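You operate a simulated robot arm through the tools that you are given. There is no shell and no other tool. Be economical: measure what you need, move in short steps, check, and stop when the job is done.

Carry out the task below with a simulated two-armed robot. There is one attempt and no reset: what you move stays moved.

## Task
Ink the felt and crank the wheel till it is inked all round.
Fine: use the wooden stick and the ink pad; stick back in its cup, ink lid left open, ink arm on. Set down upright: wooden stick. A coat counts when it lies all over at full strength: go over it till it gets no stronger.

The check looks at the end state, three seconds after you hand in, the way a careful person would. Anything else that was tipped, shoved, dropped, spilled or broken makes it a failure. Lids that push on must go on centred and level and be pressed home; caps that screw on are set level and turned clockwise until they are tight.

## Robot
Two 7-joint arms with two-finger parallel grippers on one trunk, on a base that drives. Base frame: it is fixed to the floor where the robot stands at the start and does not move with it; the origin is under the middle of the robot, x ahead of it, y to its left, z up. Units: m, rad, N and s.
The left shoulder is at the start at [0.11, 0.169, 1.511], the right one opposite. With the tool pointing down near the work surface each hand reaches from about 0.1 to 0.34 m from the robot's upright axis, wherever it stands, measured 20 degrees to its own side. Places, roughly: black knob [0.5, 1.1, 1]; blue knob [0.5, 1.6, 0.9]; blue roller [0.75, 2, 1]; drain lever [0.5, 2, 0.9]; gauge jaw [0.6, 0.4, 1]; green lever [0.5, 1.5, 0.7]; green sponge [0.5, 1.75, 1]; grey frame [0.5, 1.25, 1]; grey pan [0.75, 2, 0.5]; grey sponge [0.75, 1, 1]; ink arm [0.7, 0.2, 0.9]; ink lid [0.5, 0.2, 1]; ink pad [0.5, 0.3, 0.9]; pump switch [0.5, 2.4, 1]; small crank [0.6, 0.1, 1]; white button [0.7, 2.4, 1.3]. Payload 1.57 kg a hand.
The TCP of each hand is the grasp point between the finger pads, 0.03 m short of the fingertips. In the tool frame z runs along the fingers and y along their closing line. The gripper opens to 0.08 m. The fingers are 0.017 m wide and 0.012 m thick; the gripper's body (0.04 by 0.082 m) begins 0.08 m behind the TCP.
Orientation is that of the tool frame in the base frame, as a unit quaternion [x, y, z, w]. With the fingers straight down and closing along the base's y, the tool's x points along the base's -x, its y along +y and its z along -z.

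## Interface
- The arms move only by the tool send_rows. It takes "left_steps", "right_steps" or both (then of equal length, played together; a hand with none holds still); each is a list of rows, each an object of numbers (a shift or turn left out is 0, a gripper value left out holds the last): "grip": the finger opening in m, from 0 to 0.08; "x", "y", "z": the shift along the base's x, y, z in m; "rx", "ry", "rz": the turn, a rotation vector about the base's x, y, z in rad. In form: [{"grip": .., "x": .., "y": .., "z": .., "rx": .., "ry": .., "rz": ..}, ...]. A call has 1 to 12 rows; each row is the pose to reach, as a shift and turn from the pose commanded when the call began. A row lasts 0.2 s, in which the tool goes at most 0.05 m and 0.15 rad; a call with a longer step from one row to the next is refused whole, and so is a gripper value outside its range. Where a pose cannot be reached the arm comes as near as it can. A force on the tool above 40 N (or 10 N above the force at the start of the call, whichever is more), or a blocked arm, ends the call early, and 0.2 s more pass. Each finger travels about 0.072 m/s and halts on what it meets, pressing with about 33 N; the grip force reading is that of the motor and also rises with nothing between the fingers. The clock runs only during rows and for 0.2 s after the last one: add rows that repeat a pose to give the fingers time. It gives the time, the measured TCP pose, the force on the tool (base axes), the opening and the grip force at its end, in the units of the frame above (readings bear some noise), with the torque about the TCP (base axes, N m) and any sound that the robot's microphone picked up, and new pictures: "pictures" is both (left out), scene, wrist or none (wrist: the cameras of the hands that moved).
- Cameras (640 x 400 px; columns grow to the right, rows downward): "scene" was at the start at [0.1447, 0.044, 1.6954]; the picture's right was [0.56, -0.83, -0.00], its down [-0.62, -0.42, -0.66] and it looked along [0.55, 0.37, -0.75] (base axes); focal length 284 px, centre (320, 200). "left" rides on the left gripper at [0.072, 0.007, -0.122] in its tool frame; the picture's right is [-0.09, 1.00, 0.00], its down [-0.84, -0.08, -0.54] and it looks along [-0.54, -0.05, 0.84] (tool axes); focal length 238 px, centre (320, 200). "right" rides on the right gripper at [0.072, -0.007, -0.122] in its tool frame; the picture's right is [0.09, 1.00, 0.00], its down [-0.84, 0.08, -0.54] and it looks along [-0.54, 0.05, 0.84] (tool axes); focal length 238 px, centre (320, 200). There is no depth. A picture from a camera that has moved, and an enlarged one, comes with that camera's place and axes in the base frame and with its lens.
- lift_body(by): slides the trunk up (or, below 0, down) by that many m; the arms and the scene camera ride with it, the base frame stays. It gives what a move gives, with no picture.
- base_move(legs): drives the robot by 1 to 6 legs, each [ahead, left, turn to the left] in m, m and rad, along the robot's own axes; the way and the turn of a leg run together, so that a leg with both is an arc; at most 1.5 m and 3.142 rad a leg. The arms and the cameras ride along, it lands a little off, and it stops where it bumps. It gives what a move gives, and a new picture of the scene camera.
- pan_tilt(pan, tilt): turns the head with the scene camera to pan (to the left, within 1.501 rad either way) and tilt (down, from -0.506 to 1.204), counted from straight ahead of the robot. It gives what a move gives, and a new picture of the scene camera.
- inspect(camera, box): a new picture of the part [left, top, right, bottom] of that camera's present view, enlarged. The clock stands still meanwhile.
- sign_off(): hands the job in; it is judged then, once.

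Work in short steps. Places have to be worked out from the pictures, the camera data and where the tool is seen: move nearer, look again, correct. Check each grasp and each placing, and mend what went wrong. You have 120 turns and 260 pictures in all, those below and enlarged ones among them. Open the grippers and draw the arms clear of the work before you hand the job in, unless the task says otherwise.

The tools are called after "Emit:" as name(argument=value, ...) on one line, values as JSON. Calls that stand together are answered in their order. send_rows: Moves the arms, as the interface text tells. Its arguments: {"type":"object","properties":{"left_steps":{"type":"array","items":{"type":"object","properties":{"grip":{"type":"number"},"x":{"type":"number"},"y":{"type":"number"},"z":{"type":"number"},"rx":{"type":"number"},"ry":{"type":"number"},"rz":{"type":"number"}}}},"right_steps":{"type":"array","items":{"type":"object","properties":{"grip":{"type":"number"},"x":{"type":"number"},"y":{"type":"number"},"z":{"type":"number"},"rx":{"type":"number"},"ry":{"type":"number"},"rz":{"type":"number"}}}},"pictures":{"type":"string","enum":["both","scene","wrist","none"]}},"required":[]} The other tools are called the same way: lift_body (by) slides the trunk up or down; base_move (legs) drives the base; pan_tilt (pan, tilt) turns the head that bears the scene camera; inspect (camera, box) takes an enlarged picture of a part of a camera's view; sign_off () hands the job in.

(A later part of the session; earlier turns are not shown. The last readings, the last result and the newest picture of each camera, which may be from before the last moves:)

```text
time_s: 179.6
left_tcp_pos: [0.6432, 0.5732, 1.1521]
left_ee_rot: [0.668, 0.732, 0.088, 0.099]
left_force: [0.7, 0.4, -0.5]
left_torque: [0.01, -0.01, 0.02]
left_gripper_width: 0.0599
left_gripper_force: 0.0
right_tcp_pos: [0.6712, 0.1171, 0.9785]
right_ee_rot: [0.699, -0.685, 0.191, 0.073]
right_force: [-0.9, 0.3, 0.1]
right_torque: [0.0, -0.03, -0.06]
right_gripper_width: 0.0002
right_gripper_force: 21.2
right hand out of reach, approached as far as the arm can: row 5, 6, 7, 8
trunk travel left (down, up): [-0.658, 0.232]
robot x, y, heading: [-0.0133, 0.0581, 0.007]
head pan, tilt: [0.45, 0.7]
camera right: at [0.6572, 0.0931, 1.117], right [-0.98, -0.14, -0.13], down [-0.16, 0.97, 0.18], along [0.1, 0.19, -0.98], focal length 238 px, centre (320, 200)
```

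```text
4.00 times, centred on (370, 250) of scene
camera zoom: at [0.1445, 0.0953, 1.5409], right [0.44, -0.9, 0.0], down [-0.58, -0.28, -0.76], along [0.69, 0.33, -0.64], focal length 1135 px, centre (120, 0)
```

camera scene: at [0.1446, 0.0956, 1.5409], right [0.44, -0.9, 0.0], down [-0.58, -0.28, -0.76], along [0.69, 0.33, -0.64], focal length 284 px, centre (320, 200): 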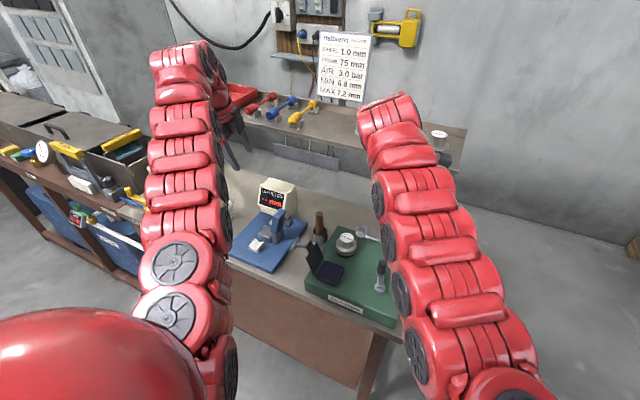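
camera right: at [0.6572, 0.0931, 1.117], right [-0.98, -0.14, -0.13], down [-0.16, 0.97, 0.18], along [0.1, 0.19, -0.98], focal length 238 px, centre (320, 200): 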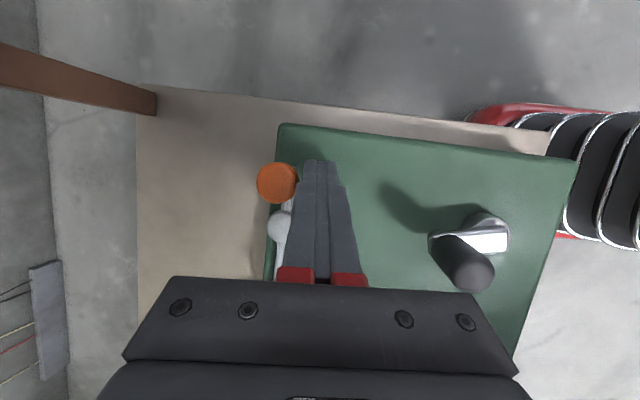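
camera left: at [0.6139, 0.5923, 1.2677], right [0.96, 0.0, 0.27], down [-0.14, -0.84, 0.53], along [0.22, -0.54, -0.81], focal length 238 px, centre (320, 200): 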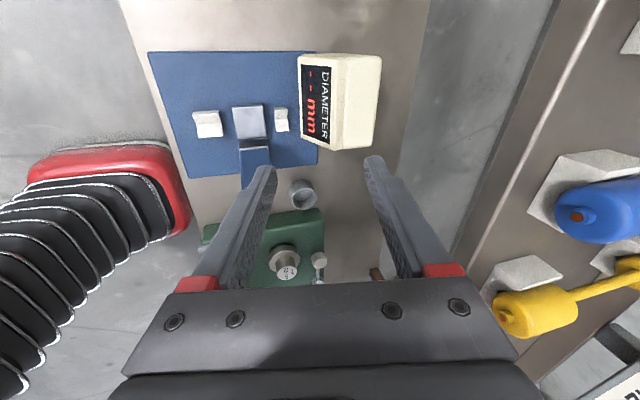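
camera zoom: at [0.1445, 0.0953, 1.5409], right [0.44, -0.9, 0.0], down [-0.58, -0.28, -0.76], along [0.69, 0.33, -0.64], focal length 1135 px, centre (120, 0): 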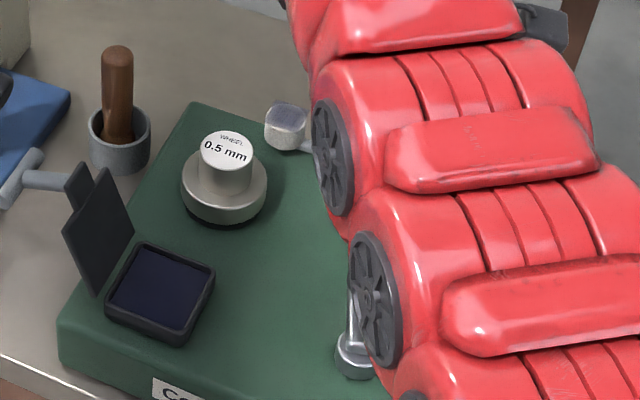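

Reach-limited; lean the hand (ry −0.25), which moves the tips forward and extends reach, and push on.

Emit:
send_rows(right_steps=[{"ry": -0.12, "x": 0.004}, {"ry": -0.24, "x": 0.01}, {"ry": -0.3, "x": 0.016}, {"ry": -0.3, "x": 0.022}, {"ry": -0.3, "x": 0.028}, {"ry": -0.3, "x": 0.034}], pictures="wrist")

Emit:
inspect(camera="scene", box=[320, 200, 420, 300])

```text
time_s: 180.6
left_tcp_pos: [0.6425, 0.5735, 1.1516]
left_ee_rot: [0.668, 0.732, 0.087, 0.1]
left_force: [-0.2, 0.8, -0.7]
left_torque: [-0.05, 0.03, -0.01]
left_gripper_width: 0.0601
left_gripper_force: 0.0
right_tcp_pos: [0.6908, 0.1081, 0.9758]
right_ee_rot: [-0.658, 0.693, -0.294, 0.022]
right_force: [-8.0, -18.2, 5.7]
right_torque: [-0.19, 0.03, -0.33]
right_gripper_width: 0.0001
right_gripper_force: 21.1
trunk travel left (down, up): [-0.658, 0.232]
robot x, y, heading: [-0.013, 0.0587, -0.0]
head pan, tilt: [0.45, 0.7]
stopped in row 5 (right hand): the force on the tool passed its limit at 45 N (the readings are from after the stop); the commanded pose is now the measured one
camera right: at [0.6374, 0.0864, 1.1057], right [-0.91, -0.13, -0.4], down [-0.19, 0.98, 0.11], along [0.38, 0.18, -0.91], focal length 238 px, centre (320, 200)
```

right: 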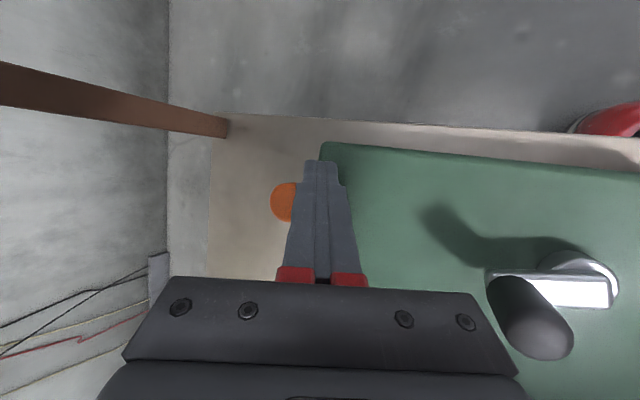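

```text
4.00 times, centred on (370, 250) of scene
camera zoom: at [0.1423, 0.0953, 1.5415], right [0.44, -0.9, 0.0], down [-0.58, -0.28, -0.77], along [0.69, 0.33, -0.64], focal length 1135 px, centre (120, 0)
```

zoom: 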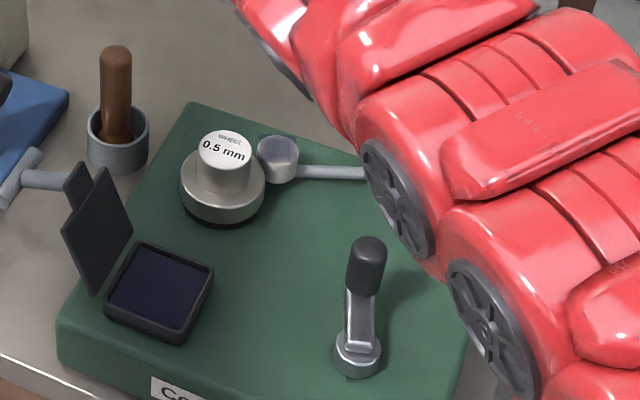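

The felt now bears against the wheel: the ink arm is on. Withdraw, raise, and drive back so that the right hand comes over the crank.

Emit:
send_rows(right_steps=[{"x": -0.012}, {"x": -0.02, "z": 0.03}, {"x": -0.02, "z": 0.07, "ry": 0.1}, {"x": -0.02, "z": 0.11, "ry": 0.2, "grip": 0.05}], pictures="none")

Emit:
base_move(legs=[[-0.1, 0.02, 0]])

Emit:
inspect(camera="right", box=[200, 60, 440, 240])

```text
time_s: 181.6
left_tcp_pos: [0.6454, 0.5733, 1.1508]
left_ee_rot: [0.668, 0.732, 0.088, 0.099]
left_force: [-0.1, 0.4, 0.3]
left_torque: [-0.02, -0.06, 0.01]
left_gripper_width: 0.06
left_gripper_force: 0.1
right_tcp_pos: [0.6725, 0.1108, 1.0855]
right_ee_rot: [-0.687, 0.69, -0.224, -0.043]
right_force: [1.0, 0.0, 0.0]
right_torque: [0.01, 0.0, 0.03]
right_gripper_width: 0.05
right_gripper_force: 0.4
trunk travel left (down, up): [-0.658, 0.232]
robot x, y, heading: [-0.0116, 0.0554, -0.0]
head pan, tilt: [0.45, 0.7]
```

```text
time_s: 182.8
left_tcp_pos: [0.5416, 0.5937, 1.1507]
left_ee_rot: [0.668, 0.732, 0.088, 0.099]
left_force: [0.2, -0.1, -0.7]
left_torque: [-0.03, -0.02, -0.02]
left_gripper_width: 0.0597
left_gripper_force: 0.1
right_tcp_pos: [0.5701, 0.1309, 1.0839]
right_ee_rot: [-0.687, 0.689, -0.225, -0.043]
right_force: [-0.1, 0.1, -0.5]
right_torque: [0.02, 0.0, 0.02]
right_gripper_width: 0.0502
right_gripper_force: 0.1
trunk travel left (down, up): [-0.658, 0.232]
robot x, y, heading: [-0.1139, 0.078, -0.001]
head pan, tilt: [0.45, 0.7]
camera scene: at [0.0429, 0.1145, 1.5409], right [0.44, -0.9, 0.0], down [-0.58, -0.28, -0.76], along [0.69, 0.33, -0.64], focal length 284 px, centre (320, 200)
```

scene: 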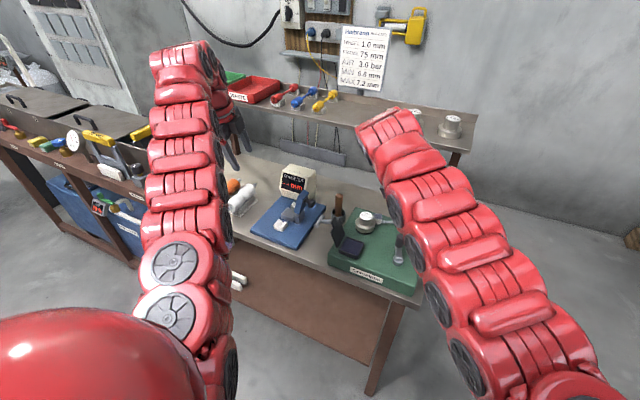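

```text
2.22 times, centred on (320, 150) of right
camera zoom: at [0.5426, 0.1084, 1.2221], right [-0.97, -0.13, -0.22], down [-0.17, 0.97, 0.16], along [0.19, 0.19, -0.96], focal length 530 px, centre (320, 311)
```

zoom: 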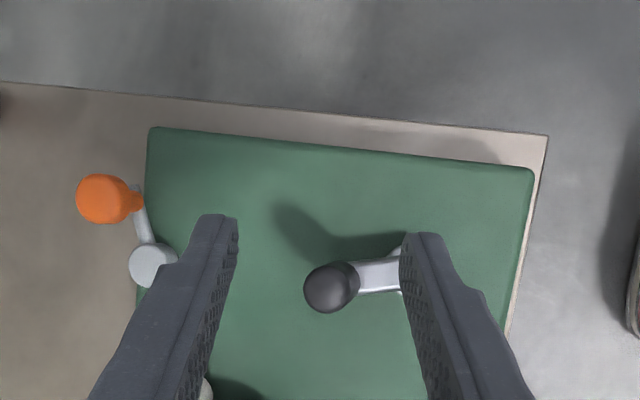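

Knob at (0.587, 0.143). Lower around it, grip it, and try a first third of a turn (counter-clockwise, radius 0.034 about (0.554, 0.134)).

Emit:
send_rows(right_steps=[{"x": 0.014, "y": 0.016, "z": -0.03}, {"x": 0.014, "y": 0.016, "z": -0.07}, {"x": 0.014, "y": 0.016, "z": -0.101}, {"x": 0.014, "y": 0.016, "z": -0.101, "grip": 0.0}, {"x": 0.014, "y": 0.016, "z": -0.101}, {"x": 0.014, "y": 0.016, "z": -0.101}], pictures="none")

Emit:
send_rows(right_steps=[{"x": -0.0088, "y": 0.0152}, {"x": -0.024, "y": 0.024}, {"x": -0.0416, "y": 0.024}], pictures="wrist")

Emit:
inspect(camera="scene", box=[330, 180, 430, 300])

```text
time_s: 183.9
left_tcp_pos: [0.5385, 0.5935, 1.152]
left_ee_rot: [0.667, 0.733, 0.089, 0.1]
left_force: [0.9, -0.4, -0.5]
left_torque: [0.04, 0.0, -0.02]
left_gripper_width: 0.0601
left_gripper_force: 0.0
right_tcp_pos: [0.5825, 0.1457, 0.9916]
right_ee_rot: [-0.686, 0.69, -0.228, -0.041]
right_force: [-3.7, -0.6, 27.7]
right_torque: [-0.68, 1.58, -0.08]
right_gripper_width: 0.0288
right_gripper_force: 24.8
right hand out of reach, approached as far as the arm can: row 1, 2
trunk travel left (down, up): [-0.658, 0.232]
robot x, y, heading: [-0.1145, 0.075, 0.002]
head pan, tilt: [0.45, 0.7]
stopped in row 5 (right hand): the force on the tool passed its limit at 51 N (the readings are from after the stop); the commanded pose is now the measured one
```

```text
time_s: 184.2
left_tcp_pos: [0.5396, 0.594, 1.1512]
left_ee_rot: [0.668, 0.732, 0.088, 0.1]
left_force: [-0.4, 0.6, 0.8]
left_torque: [-0.04, -0.04, -0.02]
left_gripper_width: 0.0602
left_gripper_force: 0.2
right_tcp_pos: [0.5819, 0.1459, 0.9927]
right_ee_rot: [-0.681, 0.694, -0.232, -0.041]
right_force: [3.4, -7.6, 3.6]
right_torque: [0.86, 1.22, 0.26]
right_gripper_width: 0.0281
right_gripper_force: 38.5
trunk travel left (down, up): [-0.658, 0.232]
robot x, y, heading: [-0.1159, 0.0729, 0.009]
head pan, tilt: [0.45, 0.7]
stopped in row 1 (right hand): the force on the tool passed its limit at 46 N (the readings are from after the stop); the commanded pose is now the measured one
camera right: at [0.5522, 0.1247, 1.1292], right [-0.97, -0.12, -0.23], down [-0.16, 0.98, 0.15], along [0.21, 0.18, -0.96], focal length 238 px, centre (320, 200)
```

right: 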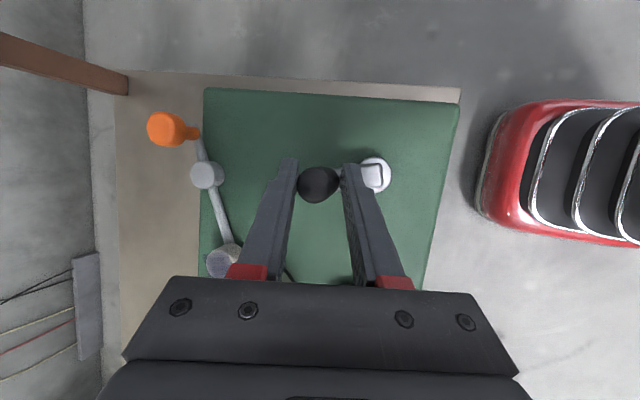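

```text
3.33 times, centred on (380, 240) of scene
camera zoom: at [0.0404, 0.114, 1.5406], right [0.44, -0.9, 0.0], down [-0.58, -0.28, -0.77], along [0.69, 0.33, -0.64], focal length 946 px, centre (120, 67)
```

zoom: 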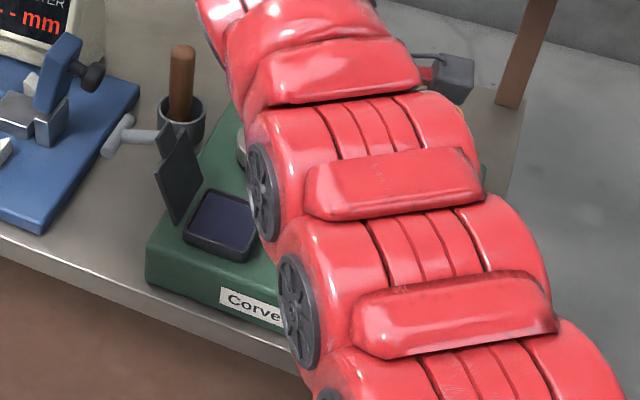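

A fingertip is sitting on the crank arm. Open, rise 13 mm, regrip only the knob and try turning again.

Emit:
send_rows(right_steps=[{"grip": 0.045}, {"grip": 0.045, "z": 0.007}, {"z": 0.014, "x": 0.002}, {"z": 0.014, "x": 0.002, "grip": 0.0}, {"z": 0.014, "x": 0.002}, {"z": 0.014, "x": 0.002}], pictures="none")

Emit:
send_rows(right_steps=[{"x": -0.0036, "y": 0.008}, {"x": -0.0088, "y": 0.0152}, {"x": -0.0155, "y": 0.02}, {"x": -0.024, "y": 0.024}, {"x": -0.0328, "y": 0.0252}, {"x": -0.0416, "y": 0.024}], pictures="wrist")

```text
time_s: 185.7
left_tcp_pos: [0.5396, 0.5917, 1.1515]
left_ee_rot: [0.667, 0.733, 0.089, 0.101]
left_force: [-0.1, 0.8, -0.1]
left_torque: [0.0, 0.02, -0.03]
left_gripper_width: 0.0599
left_gripper_force: 0.1
right_tcp_pos: [0.5788, 0.146, 1.0037]
right_ee_rot: [-0.682, 0.692, -0.231, -0.043]
right_force: [-15.8, -6.6, -2.4]
right_torque: [-0.3, 0.86, -0.02]
right_gripper_width: 0.0235
right_gripper_force: 35.7
right hand out of reach, approached as far as the arm can: row 3, 4
trunk travel left (down, up): [-0.658, 0.232]
robot x, y, heading: [-0.114, 0.074, 0.005]
head pan, tilt: [0.45, 0.7]
```

```text
time_s: 186.4
left_tcp_pos: [0.5416, 0.5899, 1.1508]
left_ee_rot: [0.668, 0.732, 0.089, 0.099]
left_force: [-0.4, -0.4, 0.0]
left_torque: [-0.03, 0.01, 0.0]
left_gripper_width: 0.06
left_gripper_force: 0.0
right_tcp_pos: [0.5712, 0.1506, 1.0067]
right_ee_rot: [-0.677, 0.696, -0.235, -0.046]
right_force: [-5.9, -13.2, 7.6]
right_torque: [-0.11, 0.08, 0.08]
right_gripper_width: 0.0002
right_gripper_force: 21.0
right hand out of reach, approached as far as the arm can: row 1, 2
trunk travel left (down, up): [-0.658, 0.232]
robot x, y, heading: [-0.1152, 0.0723, -0.003]
head pan, tilt: [0.45, 0.7]
stopped in row 3 (right hand): the force on the tool passed its limit at 46 N (the readings are from after the stop); the commanded pose is now the measured one
camera right: at [0.5417, 0.1323, 1.1436], right [-0.97, -0.11, -0.23], down [-0.14, 0.98, 0.14], along [0.21, 0.17, -0.96], focal length 238 px, centre (320, 200)
```

right: 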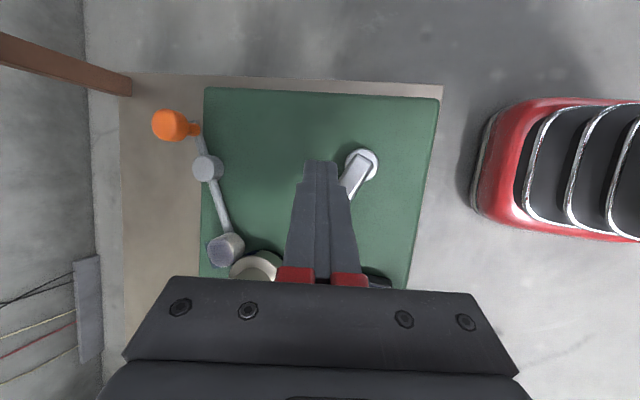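

The crank turns, but this twisted hand pose is at its limits and the grip slipped. Raise and rotate the hand back to plain vertical (fingers closing along y).

Emit:
send_rows(right_steps=[{"z": 0.03}, {"z": 0.07, "grip": 0.06}, {"z": 0.09, "rx": 0.0476, "ry": -0.0094, "rz": -0.137}, {"z": 0.09, "rx": 0.0953, "ry": -0.0187, "rz": -0.2747}, {"z": 0.09, "rx": 0.1429, "ry": -0.0281, "rz": -0.412}, {"z": 0.09, "rx": 0.1905, "ry": -0.0375, "rz": -0.5495}, {"z": 0.09, "rx": 0.2382, "ry": -0.0468, "rz": -0.6868}, {"z": 0.09, "rx": 0.2858, "ry": -0.0562, "rz": -0.8242}], pictures="none")

Emit:
send_rows(right_steps=[{"rx": 0.0476, "ry": -0.0094, "rz": -0.137}, {"rx": 0.0953, "ry": -0.0187, "rz": -0.2747}, {"rx": 0.1429, "ry": -0.0281, "rz": -0.412}, {"rx": 0.1905, "ry": -0.0375, "rz": -0.5495}, {"rx": 0.2382, "ry": -0.0468, "rz": -0.6868}], pictures="wrist")

Emit:
inspect(camera="scene", box=[330, 180, 450, 290])

```text
time_s: 188.2
left_tcp_pos: [0.5413, 0.5911, 1.1494]
left_ee_rot: [0.668, 0.732, 0.088, 0.098]
left_force: [0.8, 0.6, -0.5]
left_torque: [0.01, 0.0, 0.04]
left_gripper_width: 0.06
left_gripper_force: 0.1
right_tcp_pos: [0.5481, 0.1331, 1.0891]
right_ee_rot: [-0.399, 0.907, -0.134, 0.0]
right_force: [-0.4, -0.6, 0.3]
right_torque: [0.06, 0.01, 0.02]
right_gripper_width: 0.06
right_gripper_force: 0.2
right hand out of reach, approached as far as the arm can: row 2, 3, 4, 5, 6, 7, 8
trunk travel left (down, up): [-0.658, 0.232]
robot x, y, heading: [-0.1158, 0.0745, 0.002]
head pan, tilt: [0.45, 0.7]
```

```text
time_s: 189.4
left_tcp_pos: [0.5415, 0.5922, 1.1496]
left_ee_rot: [0.668, 0.732, 0.088, 0.1]
left_force: [0.0, -0.2, 0.7]
left_torque: [-0.01, -0.01, 0.02]
left_gripper_width: 0.06
left_gripper_force: 0.1
right_tcp_pos: [0.5459, 0.1346, 1.0882]
right_ee_rot: [-0.065, 0.997, -0.028, 0.022]
right_force: [0.4, -0.6, -0.6]
right_torque: [0.0, 0.03, 0.0]
right_gripper_width: 0.0601
right_gripper_force: 0.1
trunk travel left (down, up): [-0.658, 0.232]
robot x, y, heading: [-0.117, 0.0747, -0.0]
head pan, tilt: [0.45, 0.7]
camera right: at [0.4696, 0.1235, 1.2079], right [-0.22, 0.97, -0.06], down [0.79, 0.22, 0.57], along [0.57, 0.07, -0.82], focal length 238 px, centre (320, 200)
```

right: 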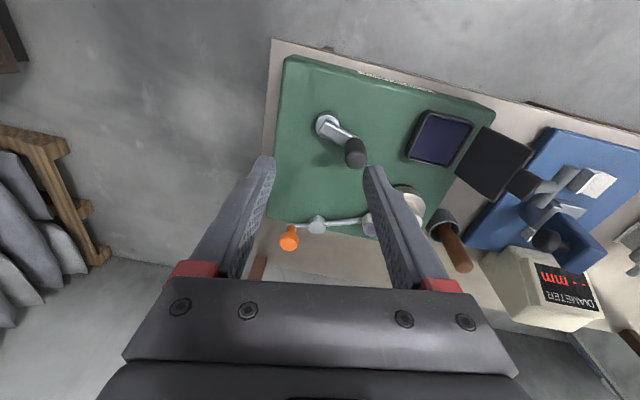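

```text
3.64 times, centred on (390, 235) of scene
camera zoom: at [0.0423, 0.113, 1.541], right [0.44, -0.9, 0.0], down [-0.58, -0.28, -0.76], along [0.69, 0.33, -0.64], focal length 1032 px, centre (66, 73)
```

zoom: 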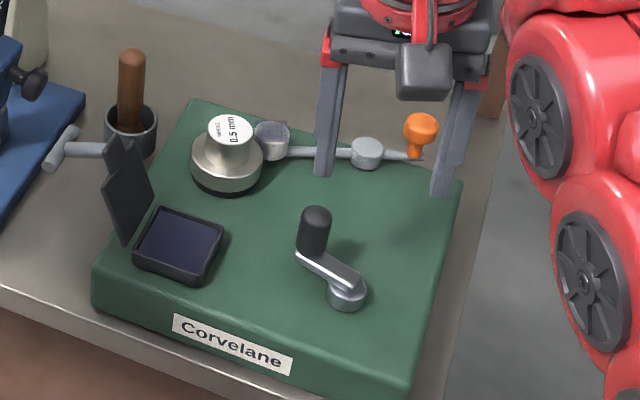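

The hand is vertical, hub (0.558, 0.129), knob (0.558, 0.1635). Grip the knob's upper part and make one full counter-clockwise turn.

Emit:
send_rows(right_steps=[{"x": 0.012, "y": 0.028, "z": -0.03, "grip": 0.05}, {"x": 0.012, "y": 0.03, "z": -0.06}, {"x": 0.012, "y": 0.03, "z": -0.087}, {"x": 0.012, "y": 0.03, "z": -0.087, "grip": 0.0}, {"x": 0.012, "y": 0.03, "z": -0.087}, {"x": 0.012, "y": 0.03, "z": -0.087}], pictures="wrist")

Emit:
send_rows(right_steps=[{"x": -0.01725, "y": -0.0046}, {"x": -0.0299, "y": -0.01725}, {"x": -0.0345, "y": -0.0345}, {"x": -0.0299, "y": -0.0518}, {"x": -0.01725, "y": -0.0644}, {"x": 0.0, "y": -0.069}, {"x": 0.01725, "y": -0.0644}, {"x": 0.0299, "y": -0.0518}, {"x": 0.0345, "y": -0.0345}, {"x": 0.0299, "y": -0.01725}, {"x": 0.01725, "y": -0.0046}, {"x": 0.0, "y": 0.0}], pictures="wrist")

Emit:
inspect(camera="scene", box=[330, 180, 450, 290])

```text
time_s: 190.8
left_tcp_pos: [0.5418, 0.5939, 1.1493]
left_ee_rot: [0.667, 0.733, 0.087, 0.1]
left_force: [-0.2, 0.8, -0.6]
left_torque: [0.03, 0.01, 0.01]
left_gripper_width: 0.0601
left_gripper_force: 0.2
right_tcp_pos: [0.5564, 0.167, 1.0008]
right_ee_rot: [-0.066, 0.997, -0.029, 0.022]
right_force: [-1.1, 9.1, -4.2]
right_torque: [1.11, -0.56, -0.04]
right_gripper_width: 0.0226
right_gripper_force: 35.7
trunk travel left (down, up): [-0.658, 0.232]
robot x, y, heading: [-0.112, 0.0778, 0.002]
head pan, tilt: [0.45, 0.7]
camera right: at [0.4801, 0.1569, 1.1197], right [-0.22, 0.97, -0.06], down [0.79, 0.22, 0.57], along [0.57, 0.08, -0.82], focal length 238 px, centre (320, 200)
```

right: 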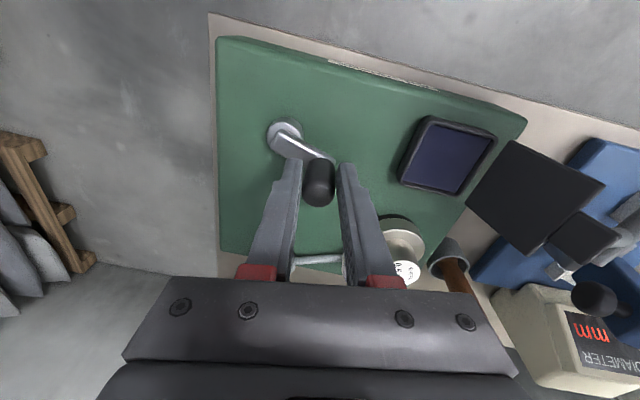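

```text
time_s: 191.5
left_tcp_pos: [0.5396, 0.5918, 1.1519]
left_ee_rot: [0.667, 0.734, 0.089, 0.098]
left_force: [-0.7, -0.7, 0.1]
left_torque: [0.06, 0.03, 0.02]
left_gripper_width: 0.0602
left_gripper_force: 0.0
right_tcp_pos: [0.5186, 0.154, 0.9996]
right_ee_rot: [-0.076, 0.997, -0.026, 0.016]
right_force: [-0.3, -0.1, -0.6]
right_torque: [0.06, 0.04, 0.02]
right_gripper_width: 0.0001
right_gripper_force: 21.5
trunk travel left (down, up): [-0.658, 0.232]
robot x, y, heading: [-0.1129, 0.0769, -0.002]
head pan, tilt: [0.45, 0.7]
stopped in row 3 (right hand): the force on the tool passed its limit at 48 N (the readings are from after the stop); the commanded pose is now the measured one
camera right: at [0.4455, 0.1416, 1.1204], right [-0.24, 0.97, -0.06], down [0.8, 0.23, 0.56], along [0.55, 0.09, -0.83], focal length 238 px, centre (320, 200)
```

right: 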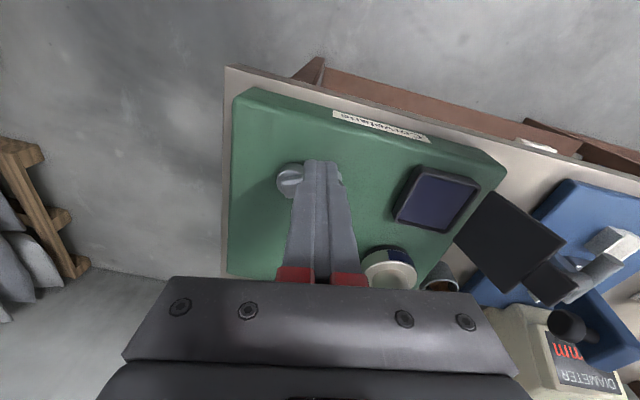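

```text
3.64 times, centred on (390, 235) of scene
camera zoom: at [0.0411, 0.1114, 1.5412], right [0.44, -0.9, 0.0], down [-0.58, -0.28, -0.77], along [0.69, 0.34, -0.64], focal length 1032 px, centre (66, 73)
```

zoom: 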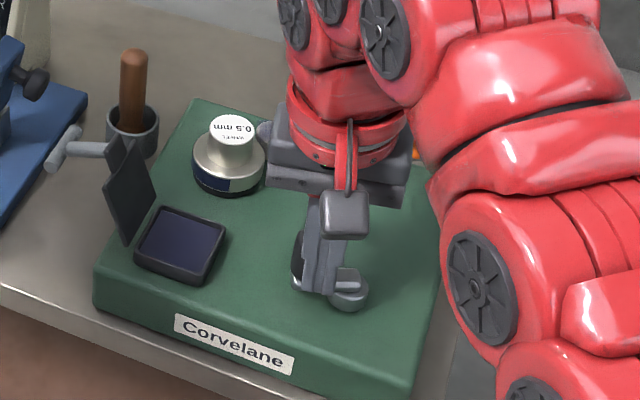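

Ink is showing on the wheel's rim — it works, but the grip slips when pulled across the pads. I'll crank in strokes where the pads push along the motion: regrip the knob (≈0.533, 0.153) and stroke onward.

Emit:
send_rows(right_steps=[{"z": 0.04}, {"z": 0.04, "x": 0.0145, "grip": 0.055}, {"z": 0.04, "x": 0.0145}, {"z": 0.04, "x": 0.0145}, {"z": 0.018, "x": 0.0145}, {"z": -0.005, "x": 0.0145}, {"z": -0.005, "x": 0.0145, "grip": 0.0}, {"z": -0.005, "x": 0.0145}, {"z": -0.005, "x": 0.0145}], pictures="wrist")

Emit:
send_rows(right_steps=[{"x": -0.0038, "y": -0.0055}, {"x": -0.0065, "y": -0.0117}, {"x": -0.0079, "y": -0.0182}, {"x": -0.0081, "y": -0.0249}, {"x": -0.007, "y": -0.0316}, {"x": -0.0047, "y": -0.0378}, {"x": -0.0012, "y": -0.0436}, {"x": 0.0034, "y": -0.0485}, {"x": 0.0088, "y": -0.0525}, {"x": 0.0148, "y": -0.0554}, {"x": 0.0213, "y": -0.0571}, {"x": 0.028, "y": -0.0575}], pictures="wrist")

Emit:
inspect(camera="scene", box=[330, 180, 450, 290])

```text
time_s: 193.5
left_tcp_pos: [0.5381, 0.6, 1.1484]
left_ee_rot: [0.666, 0.734, 0.086, 0.1]
left_force: [-0.2, -0.6, 0.1]
left_torque: [-0.02, 0.0, 0.01]
left_gripper_width: 0.0598
left_gripper_force: 0.0
right_tcp_pos: [0.5303, 0.1645, 0.9921]
right_ee_rot: [-0.08, 0.996, -0.026, 0.013]
right_force: [-11.5, 29.4, -13.4]
right_torque: [1.54, -0.21, 0.31]
right_gripper_width: 0.0226
right_gripper_force: 34.4
trunk travel left (down, up): [-0.658, 0.232]
robot x, y, heading: [-0.1141, 0.0793, 0.003]
head pan, tilt: [0.45, 0.7]
camera right: at [0.4575, 0.152, 1.113], right [-0.25, 0.97, -0.06], down [0.8, 0.24, 0.56], along [0.55, 0.1, -0.83], focal length 238 px, centre (320, 200)
```

right: 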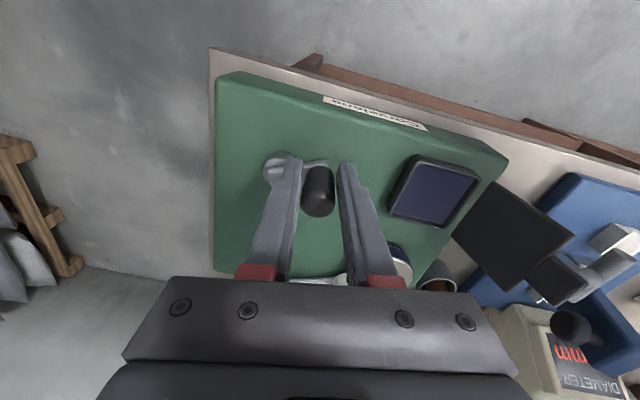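

```text
time_s: 193.9
left_tcp_pos: [0.5403, 0.5944, 1.1502]
left_ee_rot: [0.667, 0.734, 0.087, 0.098]
left_force: [0.5, -1.4, -0.4]
left_torque: [0.06, 0.02, 0.03]
left_gripper_width: 0.0599
left_gripper_force: 0.0
right_tcp_pos: [0.5252, 0.1634, 0.992]
right_ee_rot: [-0.088, 0.996, -0.017, 0.012]
right_force: [-4.7, 16.1, -7.7]
right_torque: [1.17, 0.44, 0.31]
right_gripper_width: 0.0226
right_gripper_force: 35.0
trunk travel left (down, up): [-0.658, 0.232]
robot x, y, heading: [-0.1123, 0.0783, 0.007]
head pan, tilt: [0.45, 0.7]
stopped in row 2 (right hand): the force on the tool passed its limit at 51 N (the readings are from after the stop); the commanded pose is now the measured one
camera right: at [0.4531, 0.1465, 1.1131], right [-0.26, 0.96, -0.04], down [0.8, 0.24, 0.56], along [0.55, 0.12, -0.83], focal length 238 px, centre (320, 200)
```

right: 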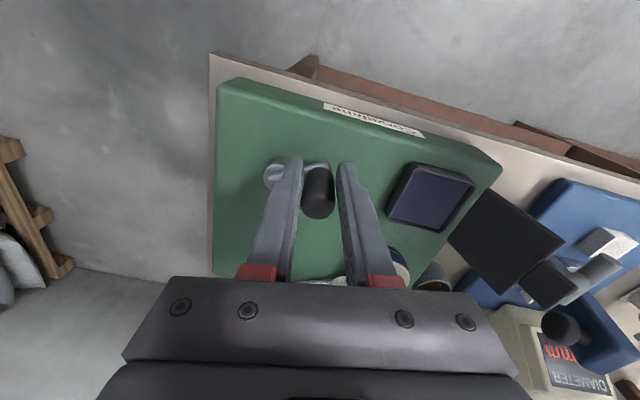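

```text
3.64 times, centred on (390, 235) of scene
camera zoom: at [0.0429, 0.114, 1.541], right [0.44, -0.9, 0.0], down [-0.58, -0.28, -0.76], along [0.69, 0.34, -0.64], focal length 1032 px, centre (66, 73)
```

zoom: 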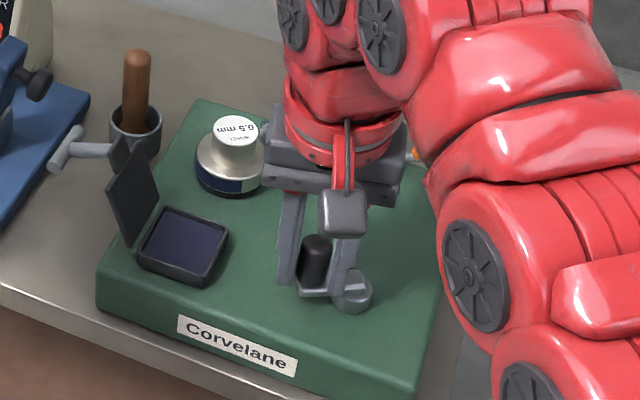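

The grip preloads the arm too much. Instead I'll push the knob round from behind with closed fingers: release, close, set down behind the knob, and sweep the circle counter-clockwise.

Emit:
send_rows(right_steps=[{"grip": 0.045}, {"grip": 0.045}, {"z": 0.045}, {"z": 0.045, "x": 0.031, "y": 0.004, "grip": 0.0}, {"z": 0.045, "x": 0.031, "y": 0.004}, {"z": 0.045, "x": 0.031, "y": 0.004}, {"z": 0.045, "x": 0.031, "y": 0.004}, {"z": 0.006, "x": 0.031, "y": 0.004}], pictures="wrist")

Emit:
send_rows(right_steps=[{"x": -0.0119, "y": -0.001}, {"x": -0.0228, "y": -0.0061}, {"x": -0.0313, "y": -0.0146}, {"x": -0.0363, "y": -0.0254}, {"x": -0.0374, "y": -0.0374}, {"x": -0.0343, "y": -0.0489}, {"x": -0.0274, "y": -0.0588}, {"x": -0.0176, "y": -0.0656}, {"x": -0.006, "y": -0.0687}, {"x": 0.0059, "y": -0.0677}, {"x": 0.0168, "y": -0.0626}, {"x": 0.0253, "y": -0.0542}], pictures="wrist")

Emit:
inspect(camera="scene", box=[330, 180, 450, 290])

```text
time_s: 195.7
left_tcp_pos: [0.5393, 0.5946, 1.1499]
left_ee_rot: [0.667, 0.733, 0.088, 0.099]
left_force: [0.5, 0.3, 1.1]
left_torque: [-0.01, 0.04, 0.0]
left_gripper_width: 0.0601
left_gripper_force: 0.0
right_tcp_pos: [0.5595, 0.163, 0.9988]
right_ee_rot: [-0.082, 0.996, -0.021, 0.014]
right_force: [1.6, 1.8, 0.4]
right_torque: [0.04, 0.0, 0.02]
right_gripper_width: 0.0001
right_gripper_force: 21.5
trunk travel left (down, up): [-0.658, 0.232]
robot x, y, heading: [-0.1142, 0.0775, 0.008]
head pan, tilt: [0.45, 0.7]
camera right: at [0.4857, 0.1473, 1.1198], right [-0.25, 0.97, -0.04], down [0.8, 0.24, 0.56], along [0.55, 0.11, -0.83], focal length 238 px, centre (320, 200)
```

right: 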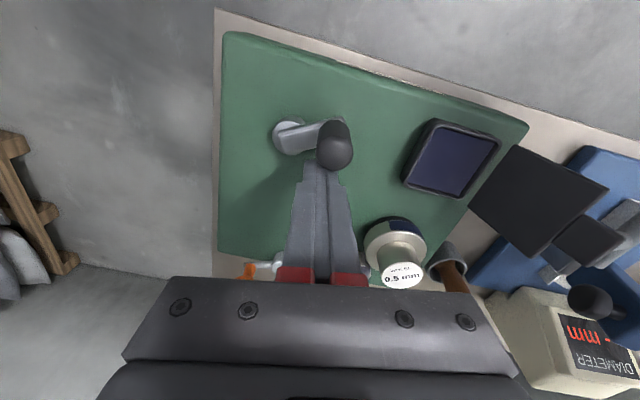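

```text
time_s: 196.7
left_tcp_pos: [0.5383, 0.5952, 1.1506]
left_ee_rot: [0.666, 0.734, 0.087, 0.099]
left_force: [-0.4, -0.1, -0.6]
left_torque: [-0.01, -0.06, -0.01]
left_gripper_width: 0.06
left_gripper_force: 0.1
right_tcp_pos: [0.5286, 0.143, 1.0041]
right_ee_rot: [-0.082, 0.996, -0.019, 0.023]
right_force: [-1.3, 0.3, 0.0]
right_torque: [-0.04, -0.03, 0.01]
right_gripper_width: 0.0
right_gripper_force: 21.2
trunk travel left (down, up): [-0.658, 0.232]
robot x, y, heading: [-0.1139, 0.0789, 0.002]
head pan, tilt: [0.45, 0.7]
stopped in row 4 (right hand): the force on the tool passed its limit at 45 N (the readings are from after the stop); the commanded pose is now the measured one
camera right: at [0.4534, 0.1276, 1.1227], right [-0.25, 0.97, -0.05], down [0.78, 0.23, 0.57], along [0.57, 0.11, -0.82], focal length 238 px, centre (320, 200)
```

right: 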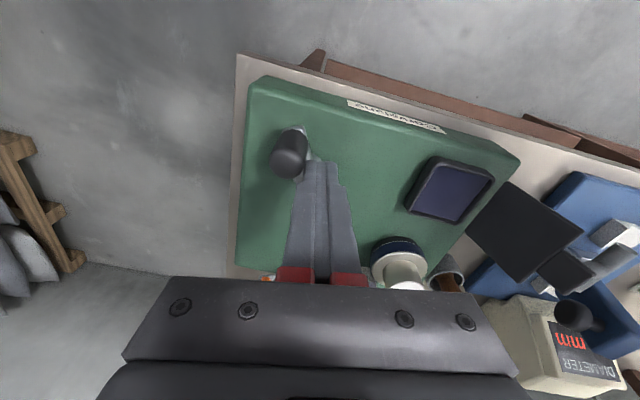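

```text
3.64 times, centred on (390, 235) of scene
camera zoom: at [0.0407, 0.1158, 1.5411], right [0.44, -0.9, 0.0], down [-0.58, -0.28, -0.77], along [0.69, 0.34, -0.64], focal length 1032 px, centre (66, 73)
```

zoom: 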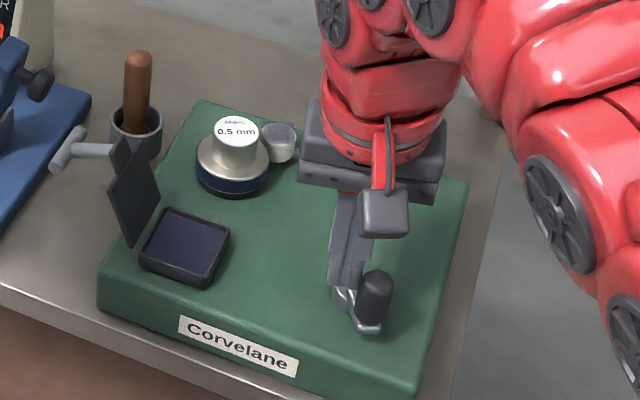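

The knob advanced to ~200° and the wheel is inked over more than half. Continue sweeping behind the knob.

Emit:
send_rows(right_steps=[{"x": -0.0104, "y": -0.0017, "z": -0.003}, {"x": -0.0115, "y": -0.0141, "z": -0.004}, {"x": -0.0082, "y": -0.0262, "z": -0.004}, {"x": -0.0011, "y": -0.0365, "z": -0.004}, {"x": 0.0092, "y": -0.0436, "z": -0.004}, {"x": 0.0213, "y": -0.0469, "z": -0.004}, {"x": 0.0337, "y": -0.0458, "z": -0.004}, {"x": 0.045, "y": -0.0405, "z": -0.004}, {"x": 0.0539, "y": -0.0316, "z": -0.004}, {"x": 0.0592, "y": -0.0203, "z": -0.004}, {"x": 0.0603, "y": -0.0079, "z": -0.004}, {"x": 0.057, "y": 0.0042, "z": -0.004}], pictures="wrist")

Emit:
inspect(camera="scene", box=[330, 180, 450, 290])

```text
time_s: 199.3
left_tcp_pos: [0.5405, 0.5958, 1.1498]
left_ee_rot: [0.667, 0.734, 0.088, 0.098]
left_force: [0.1, -0.2, 0.5]
left_torque: [-0.01, 0.03, -0.01]
left_gripper_width: 0.0598
left_gripper_force: 0.2
right_tcp_pos: [0.5854, 0.1246, 0.9993]
right_ee_rot: [-0.083, 0.996, -0.019, 0.023]
right_force: [0.3, 0.5, -0.3]
right_torque: [0.02, -0.01, 0.01]
right_gripper_width: 0.0002
right_gripper_force: 21.4
right hand out of reach, approached as far as the arm can: row 10, 11, 12
trunk travel left (down, up): [-0.658, 0.232]
robot x, y, heading: [-0.1139, 0.0814, 0.003]
head pan, tilt: [0.45, 0.7]
camera right: at [0.5097, 0.1101, 1.118], right [-0.25, 0.97, -0.04], down [0.79, 0.23, 0.57], along [0.56, 0.11, -0.82], focal length 238 px, centre (320, 200)
```

right: 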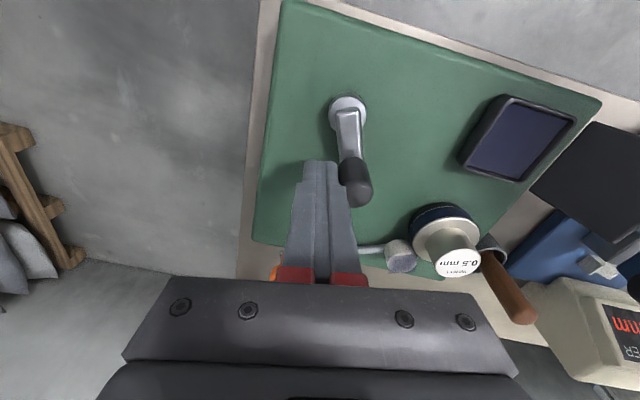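

```text
3.64 times, centred on (390, 235) of scene
camera zoom: at [0.0427, 0.1156, 1.5409], right [0.44, -0.9, 0.0], down [-0.58, -0.28, -0.76], along [0.69, 0.34, -0.64], focal length 1032 px, centre (66, 73)
```

zoom: 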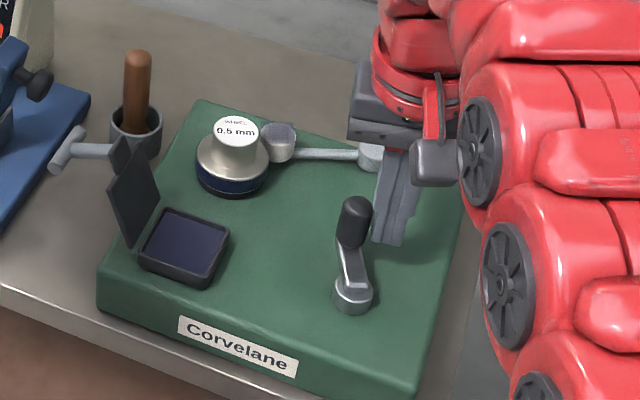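

A full turn is nearly complete. Move the base 2 cm ahead for reach and make another half-plus turn for full strength.

Emit:
base_move(legs=[[0.02, 0, 0]])

Emit:
send_rows(right_steps=[{"x": -0.0172, "y": -0.0019}, {"x": -0.0161, "y": 0.0105}, {"x": -0.0194, "y": 0.0226}, {"x": -0.0265, "y": 0.0329}, {"x": -0.0368, "y": 0.04}, {"x": -0.0489, "y": 0.0433}, {"x": -0.0613, "y": 0.0422}, {"x": -0.0726, "y": 0.0369}, {"x": -0.0815, "y": 0.028}, {"x": -0.0868, "y": 0.0167}, {"x": -0.0879, "y": 0.0043}, {"x": -0.0846, "y": -0.0078}], pictures="wrist")

Emit:
inspect(camera="scene", box=[330, 180, 450, 290])

```text
time_s: 200.1
left_tcp_pos: [0.5563, 0.5963, 1.1505]
left_ee_rot: [0.666, 0.734, 0.089, 0.1]
left_force: [-0.6, 0.1, -0.5]
left_torque: [0.01, -0.03, -0.02]
left_gripper_width: 0.0599
left_gripper_force: 0.0
right_tcp_pos: [0.6025, 0.126, 1.0012]
right_ee_rot: [-0.082, 0.996, -0.02, 0.023]
right_force: [-0.7, -0.6, -0.4]
right_torque: [-0.01, -0.01, 0.0]
right_gripper_width: 0.0
right_gripper_force: 21.6
trunk travel left (down, up): [-0.658, 0.232]
robot x, y, heading: [-0.094, 0.0752, 0.005]
head pan, tilt: [0.45, 0.7]
camera scene: at [0.0589, 0.1154, 1.5414], right [0.44, -0.9, 0.0], down [-0.58, -0.28, -0.77], along [0.69, 0.34, -0.64], focal length 284 px, centre (320, 200)
```

scene: 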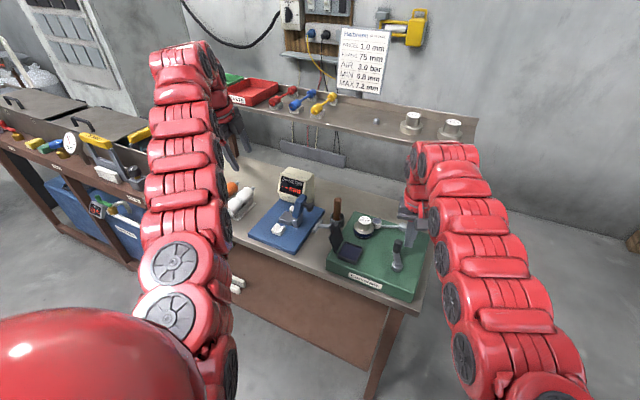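

```text
time_s: 202.2
left_tcp_pos: [0.5592, 0.6008, 1.1493]
left_ee_rot: [0.665, 0.735, 0.088, 0.1]
left_force: [0.3, -0.2, 0.5]
left_torque: [0.06, 0.03, -0.01]
left_gripper_width: 0.0604
left_gripper_force: 0.1
right_tcp_pos: [0.5251, 0.1569, 1.0]
right_ee_rot: [-0.087, 0.996, -0.011, 0.03]
right_force: [12.6, 16.1, -10.7]
right_torque: [0.6, -0.37, 0.07]
right_gripper_width: 0.0
right_gripper_force: 21.7
trunk travel left (down, up): [-0.658, 0.232]
robot x, y, heading: [-0.0954, 0.077, 0.006]
head pan, tilt: [0.45, 0.7]
stopped in row 10 (right hand): the force on the tool passed its limit at 45 N (the readings are from after the stop); the commanded pose is now the measured one
camera right: at [0.4465, 0.1389, 1.1182], right [-0.26, 0.96, -0.03], down [0.77, 0.23, 0.59], along [0.57, 0.13, -0.81], focal length 238 px, centre (320, 200)
```

right: 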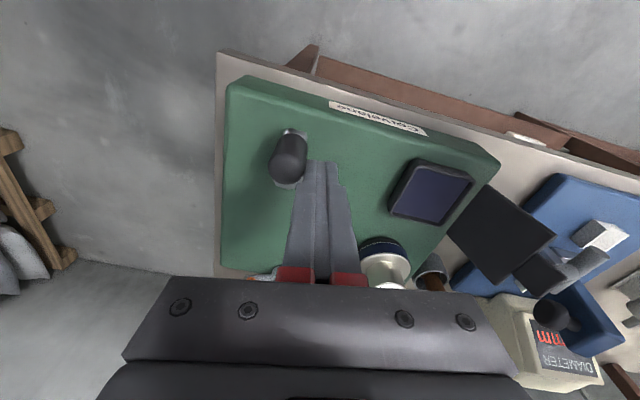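

```text
3.64 times, centred on (390, 235) of scene
camera zoom: at [0.0636, 0.1174, 1.5406], right [0.44, -0.9, 0.0], down [-0.58, -0.29, -0.76], along [0.69, 0.34, -0.64], focal length 1032 px, centre (66, 73)
```

zoom: 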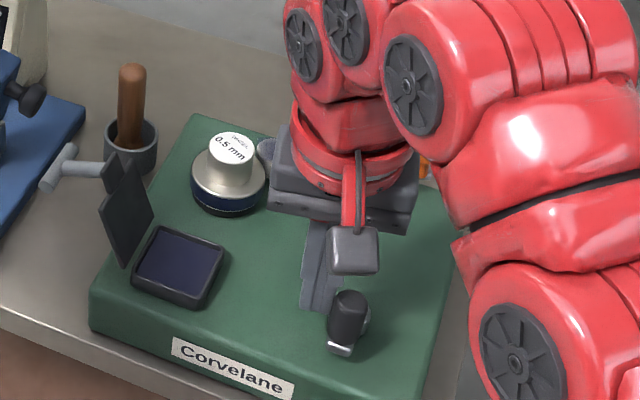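

Nearly all around again; push on with the second part of this turn.

Emit:
send_rows(right_steps=[{"x": -0.0047, "y": -0.0097}, {"x": -0.0076, "y": -0.0186}, {"x": -0.008, "y": -0.028}, {"x": -0.0047, "y": -0.0401}, {"x": 0.0024, "y": -0.0504}, {"x": 0.0127, "y": -0.0575}, {"x": 0.0248, "y": -0.0608}, {"x": 0.0372, "y": -0.0597}, {"x": 0.0485, "y": -0.0544}, {"x": 0.0574, "y": -0.0455}, {"x": 0.0627, "y": -0.0342}, {"x": 0.0638, "y": -0.0218}], pictures="wrist")

Emit:
inspect(camera="scene", box=[350, 190, 400, 240])

Emit:
inspect(camera="right", box=[360, 160, 520, 290])

```text
time_s: 202.6
left_tcp_pos: [0.5578, 0.6009, 1.149]
left_ee_rot: [0.664, 0.736, 0.087, 0.099]
left_force: [-0.7, -1.0, 0.5]
left_torque: [0.07, -0.01, 0.02]
left_gripper_width: 0.0599
left_gripper_force: 0.1
right_tcp_pos: [0.5196, 0.157, 1.0031]
right_ee_rot: [-0.092, 0.995, -0.004, 0.037]
right_force: [10.0, 19.4, -11.3]
right_torque: [0.74, -0.34, 0.09]
right_gripper_width: 0.0
right_gripper_force: 21.3
trunk travel left (down, up): [-0.658, 0.232]
robot x, y, heading: [-0.0905, 0.0775, 0.013]
head pan, tilt: [0.45, 0.7]
stopped in row 2 (right hand): the force on the tool passed its limit at 47 N (the readings are from after the stop); the commanded pose is now the measured one
camera right: at [0.442, 0.1361, 1.1197], right [-0.27, 0.96, -0.02], down [0.77, 0.23, 0.6], along [0.58, 0.15, -0.8], focal length 238 px, centre (320, 200)
```

right: 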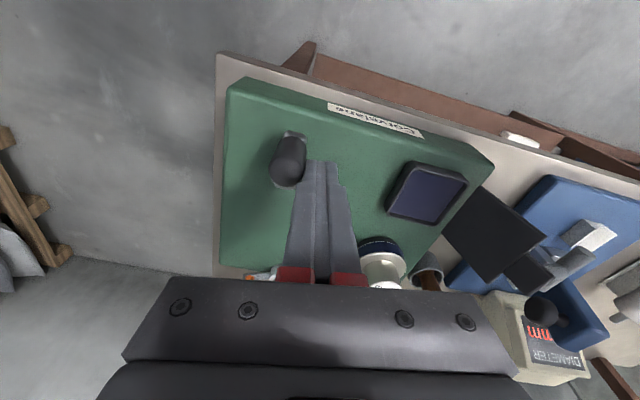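

```text
8.00 times, centred on (375, 215) of scene
camera zoom: at [0.063, 0.1178, 1.5408], right [0.44, -0.9, 0.0], down [-0.58, -0.29, -0.76], along [0.69, 0.34, -0.64], focal length 2270 px, centre (-120, 80)
```

zoom: 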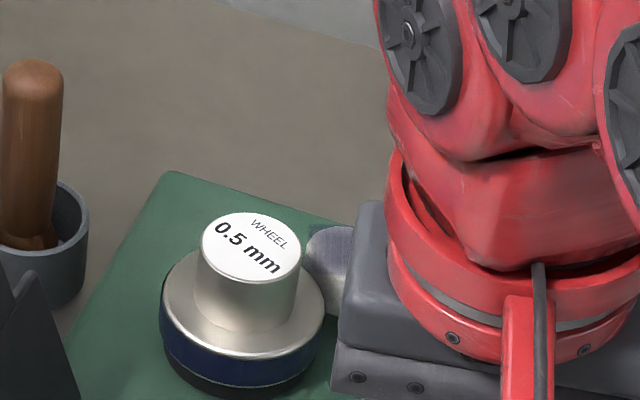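

```text
3.08 times, centred on (440, 225) of right
camera zoom: at [0.442, 0.1361, 1.1197], right [-0.27, 0.96, -0.02], down [0.77, 0.23, 0.6], along [0.58, 0.15, -0.8], focal length 733 px, centre (-49, 123)
```

zoom: 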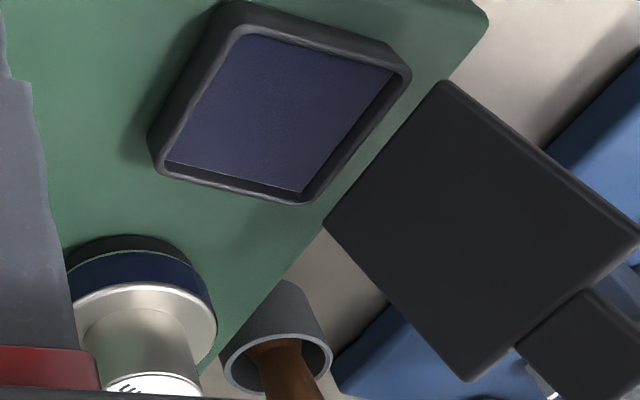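

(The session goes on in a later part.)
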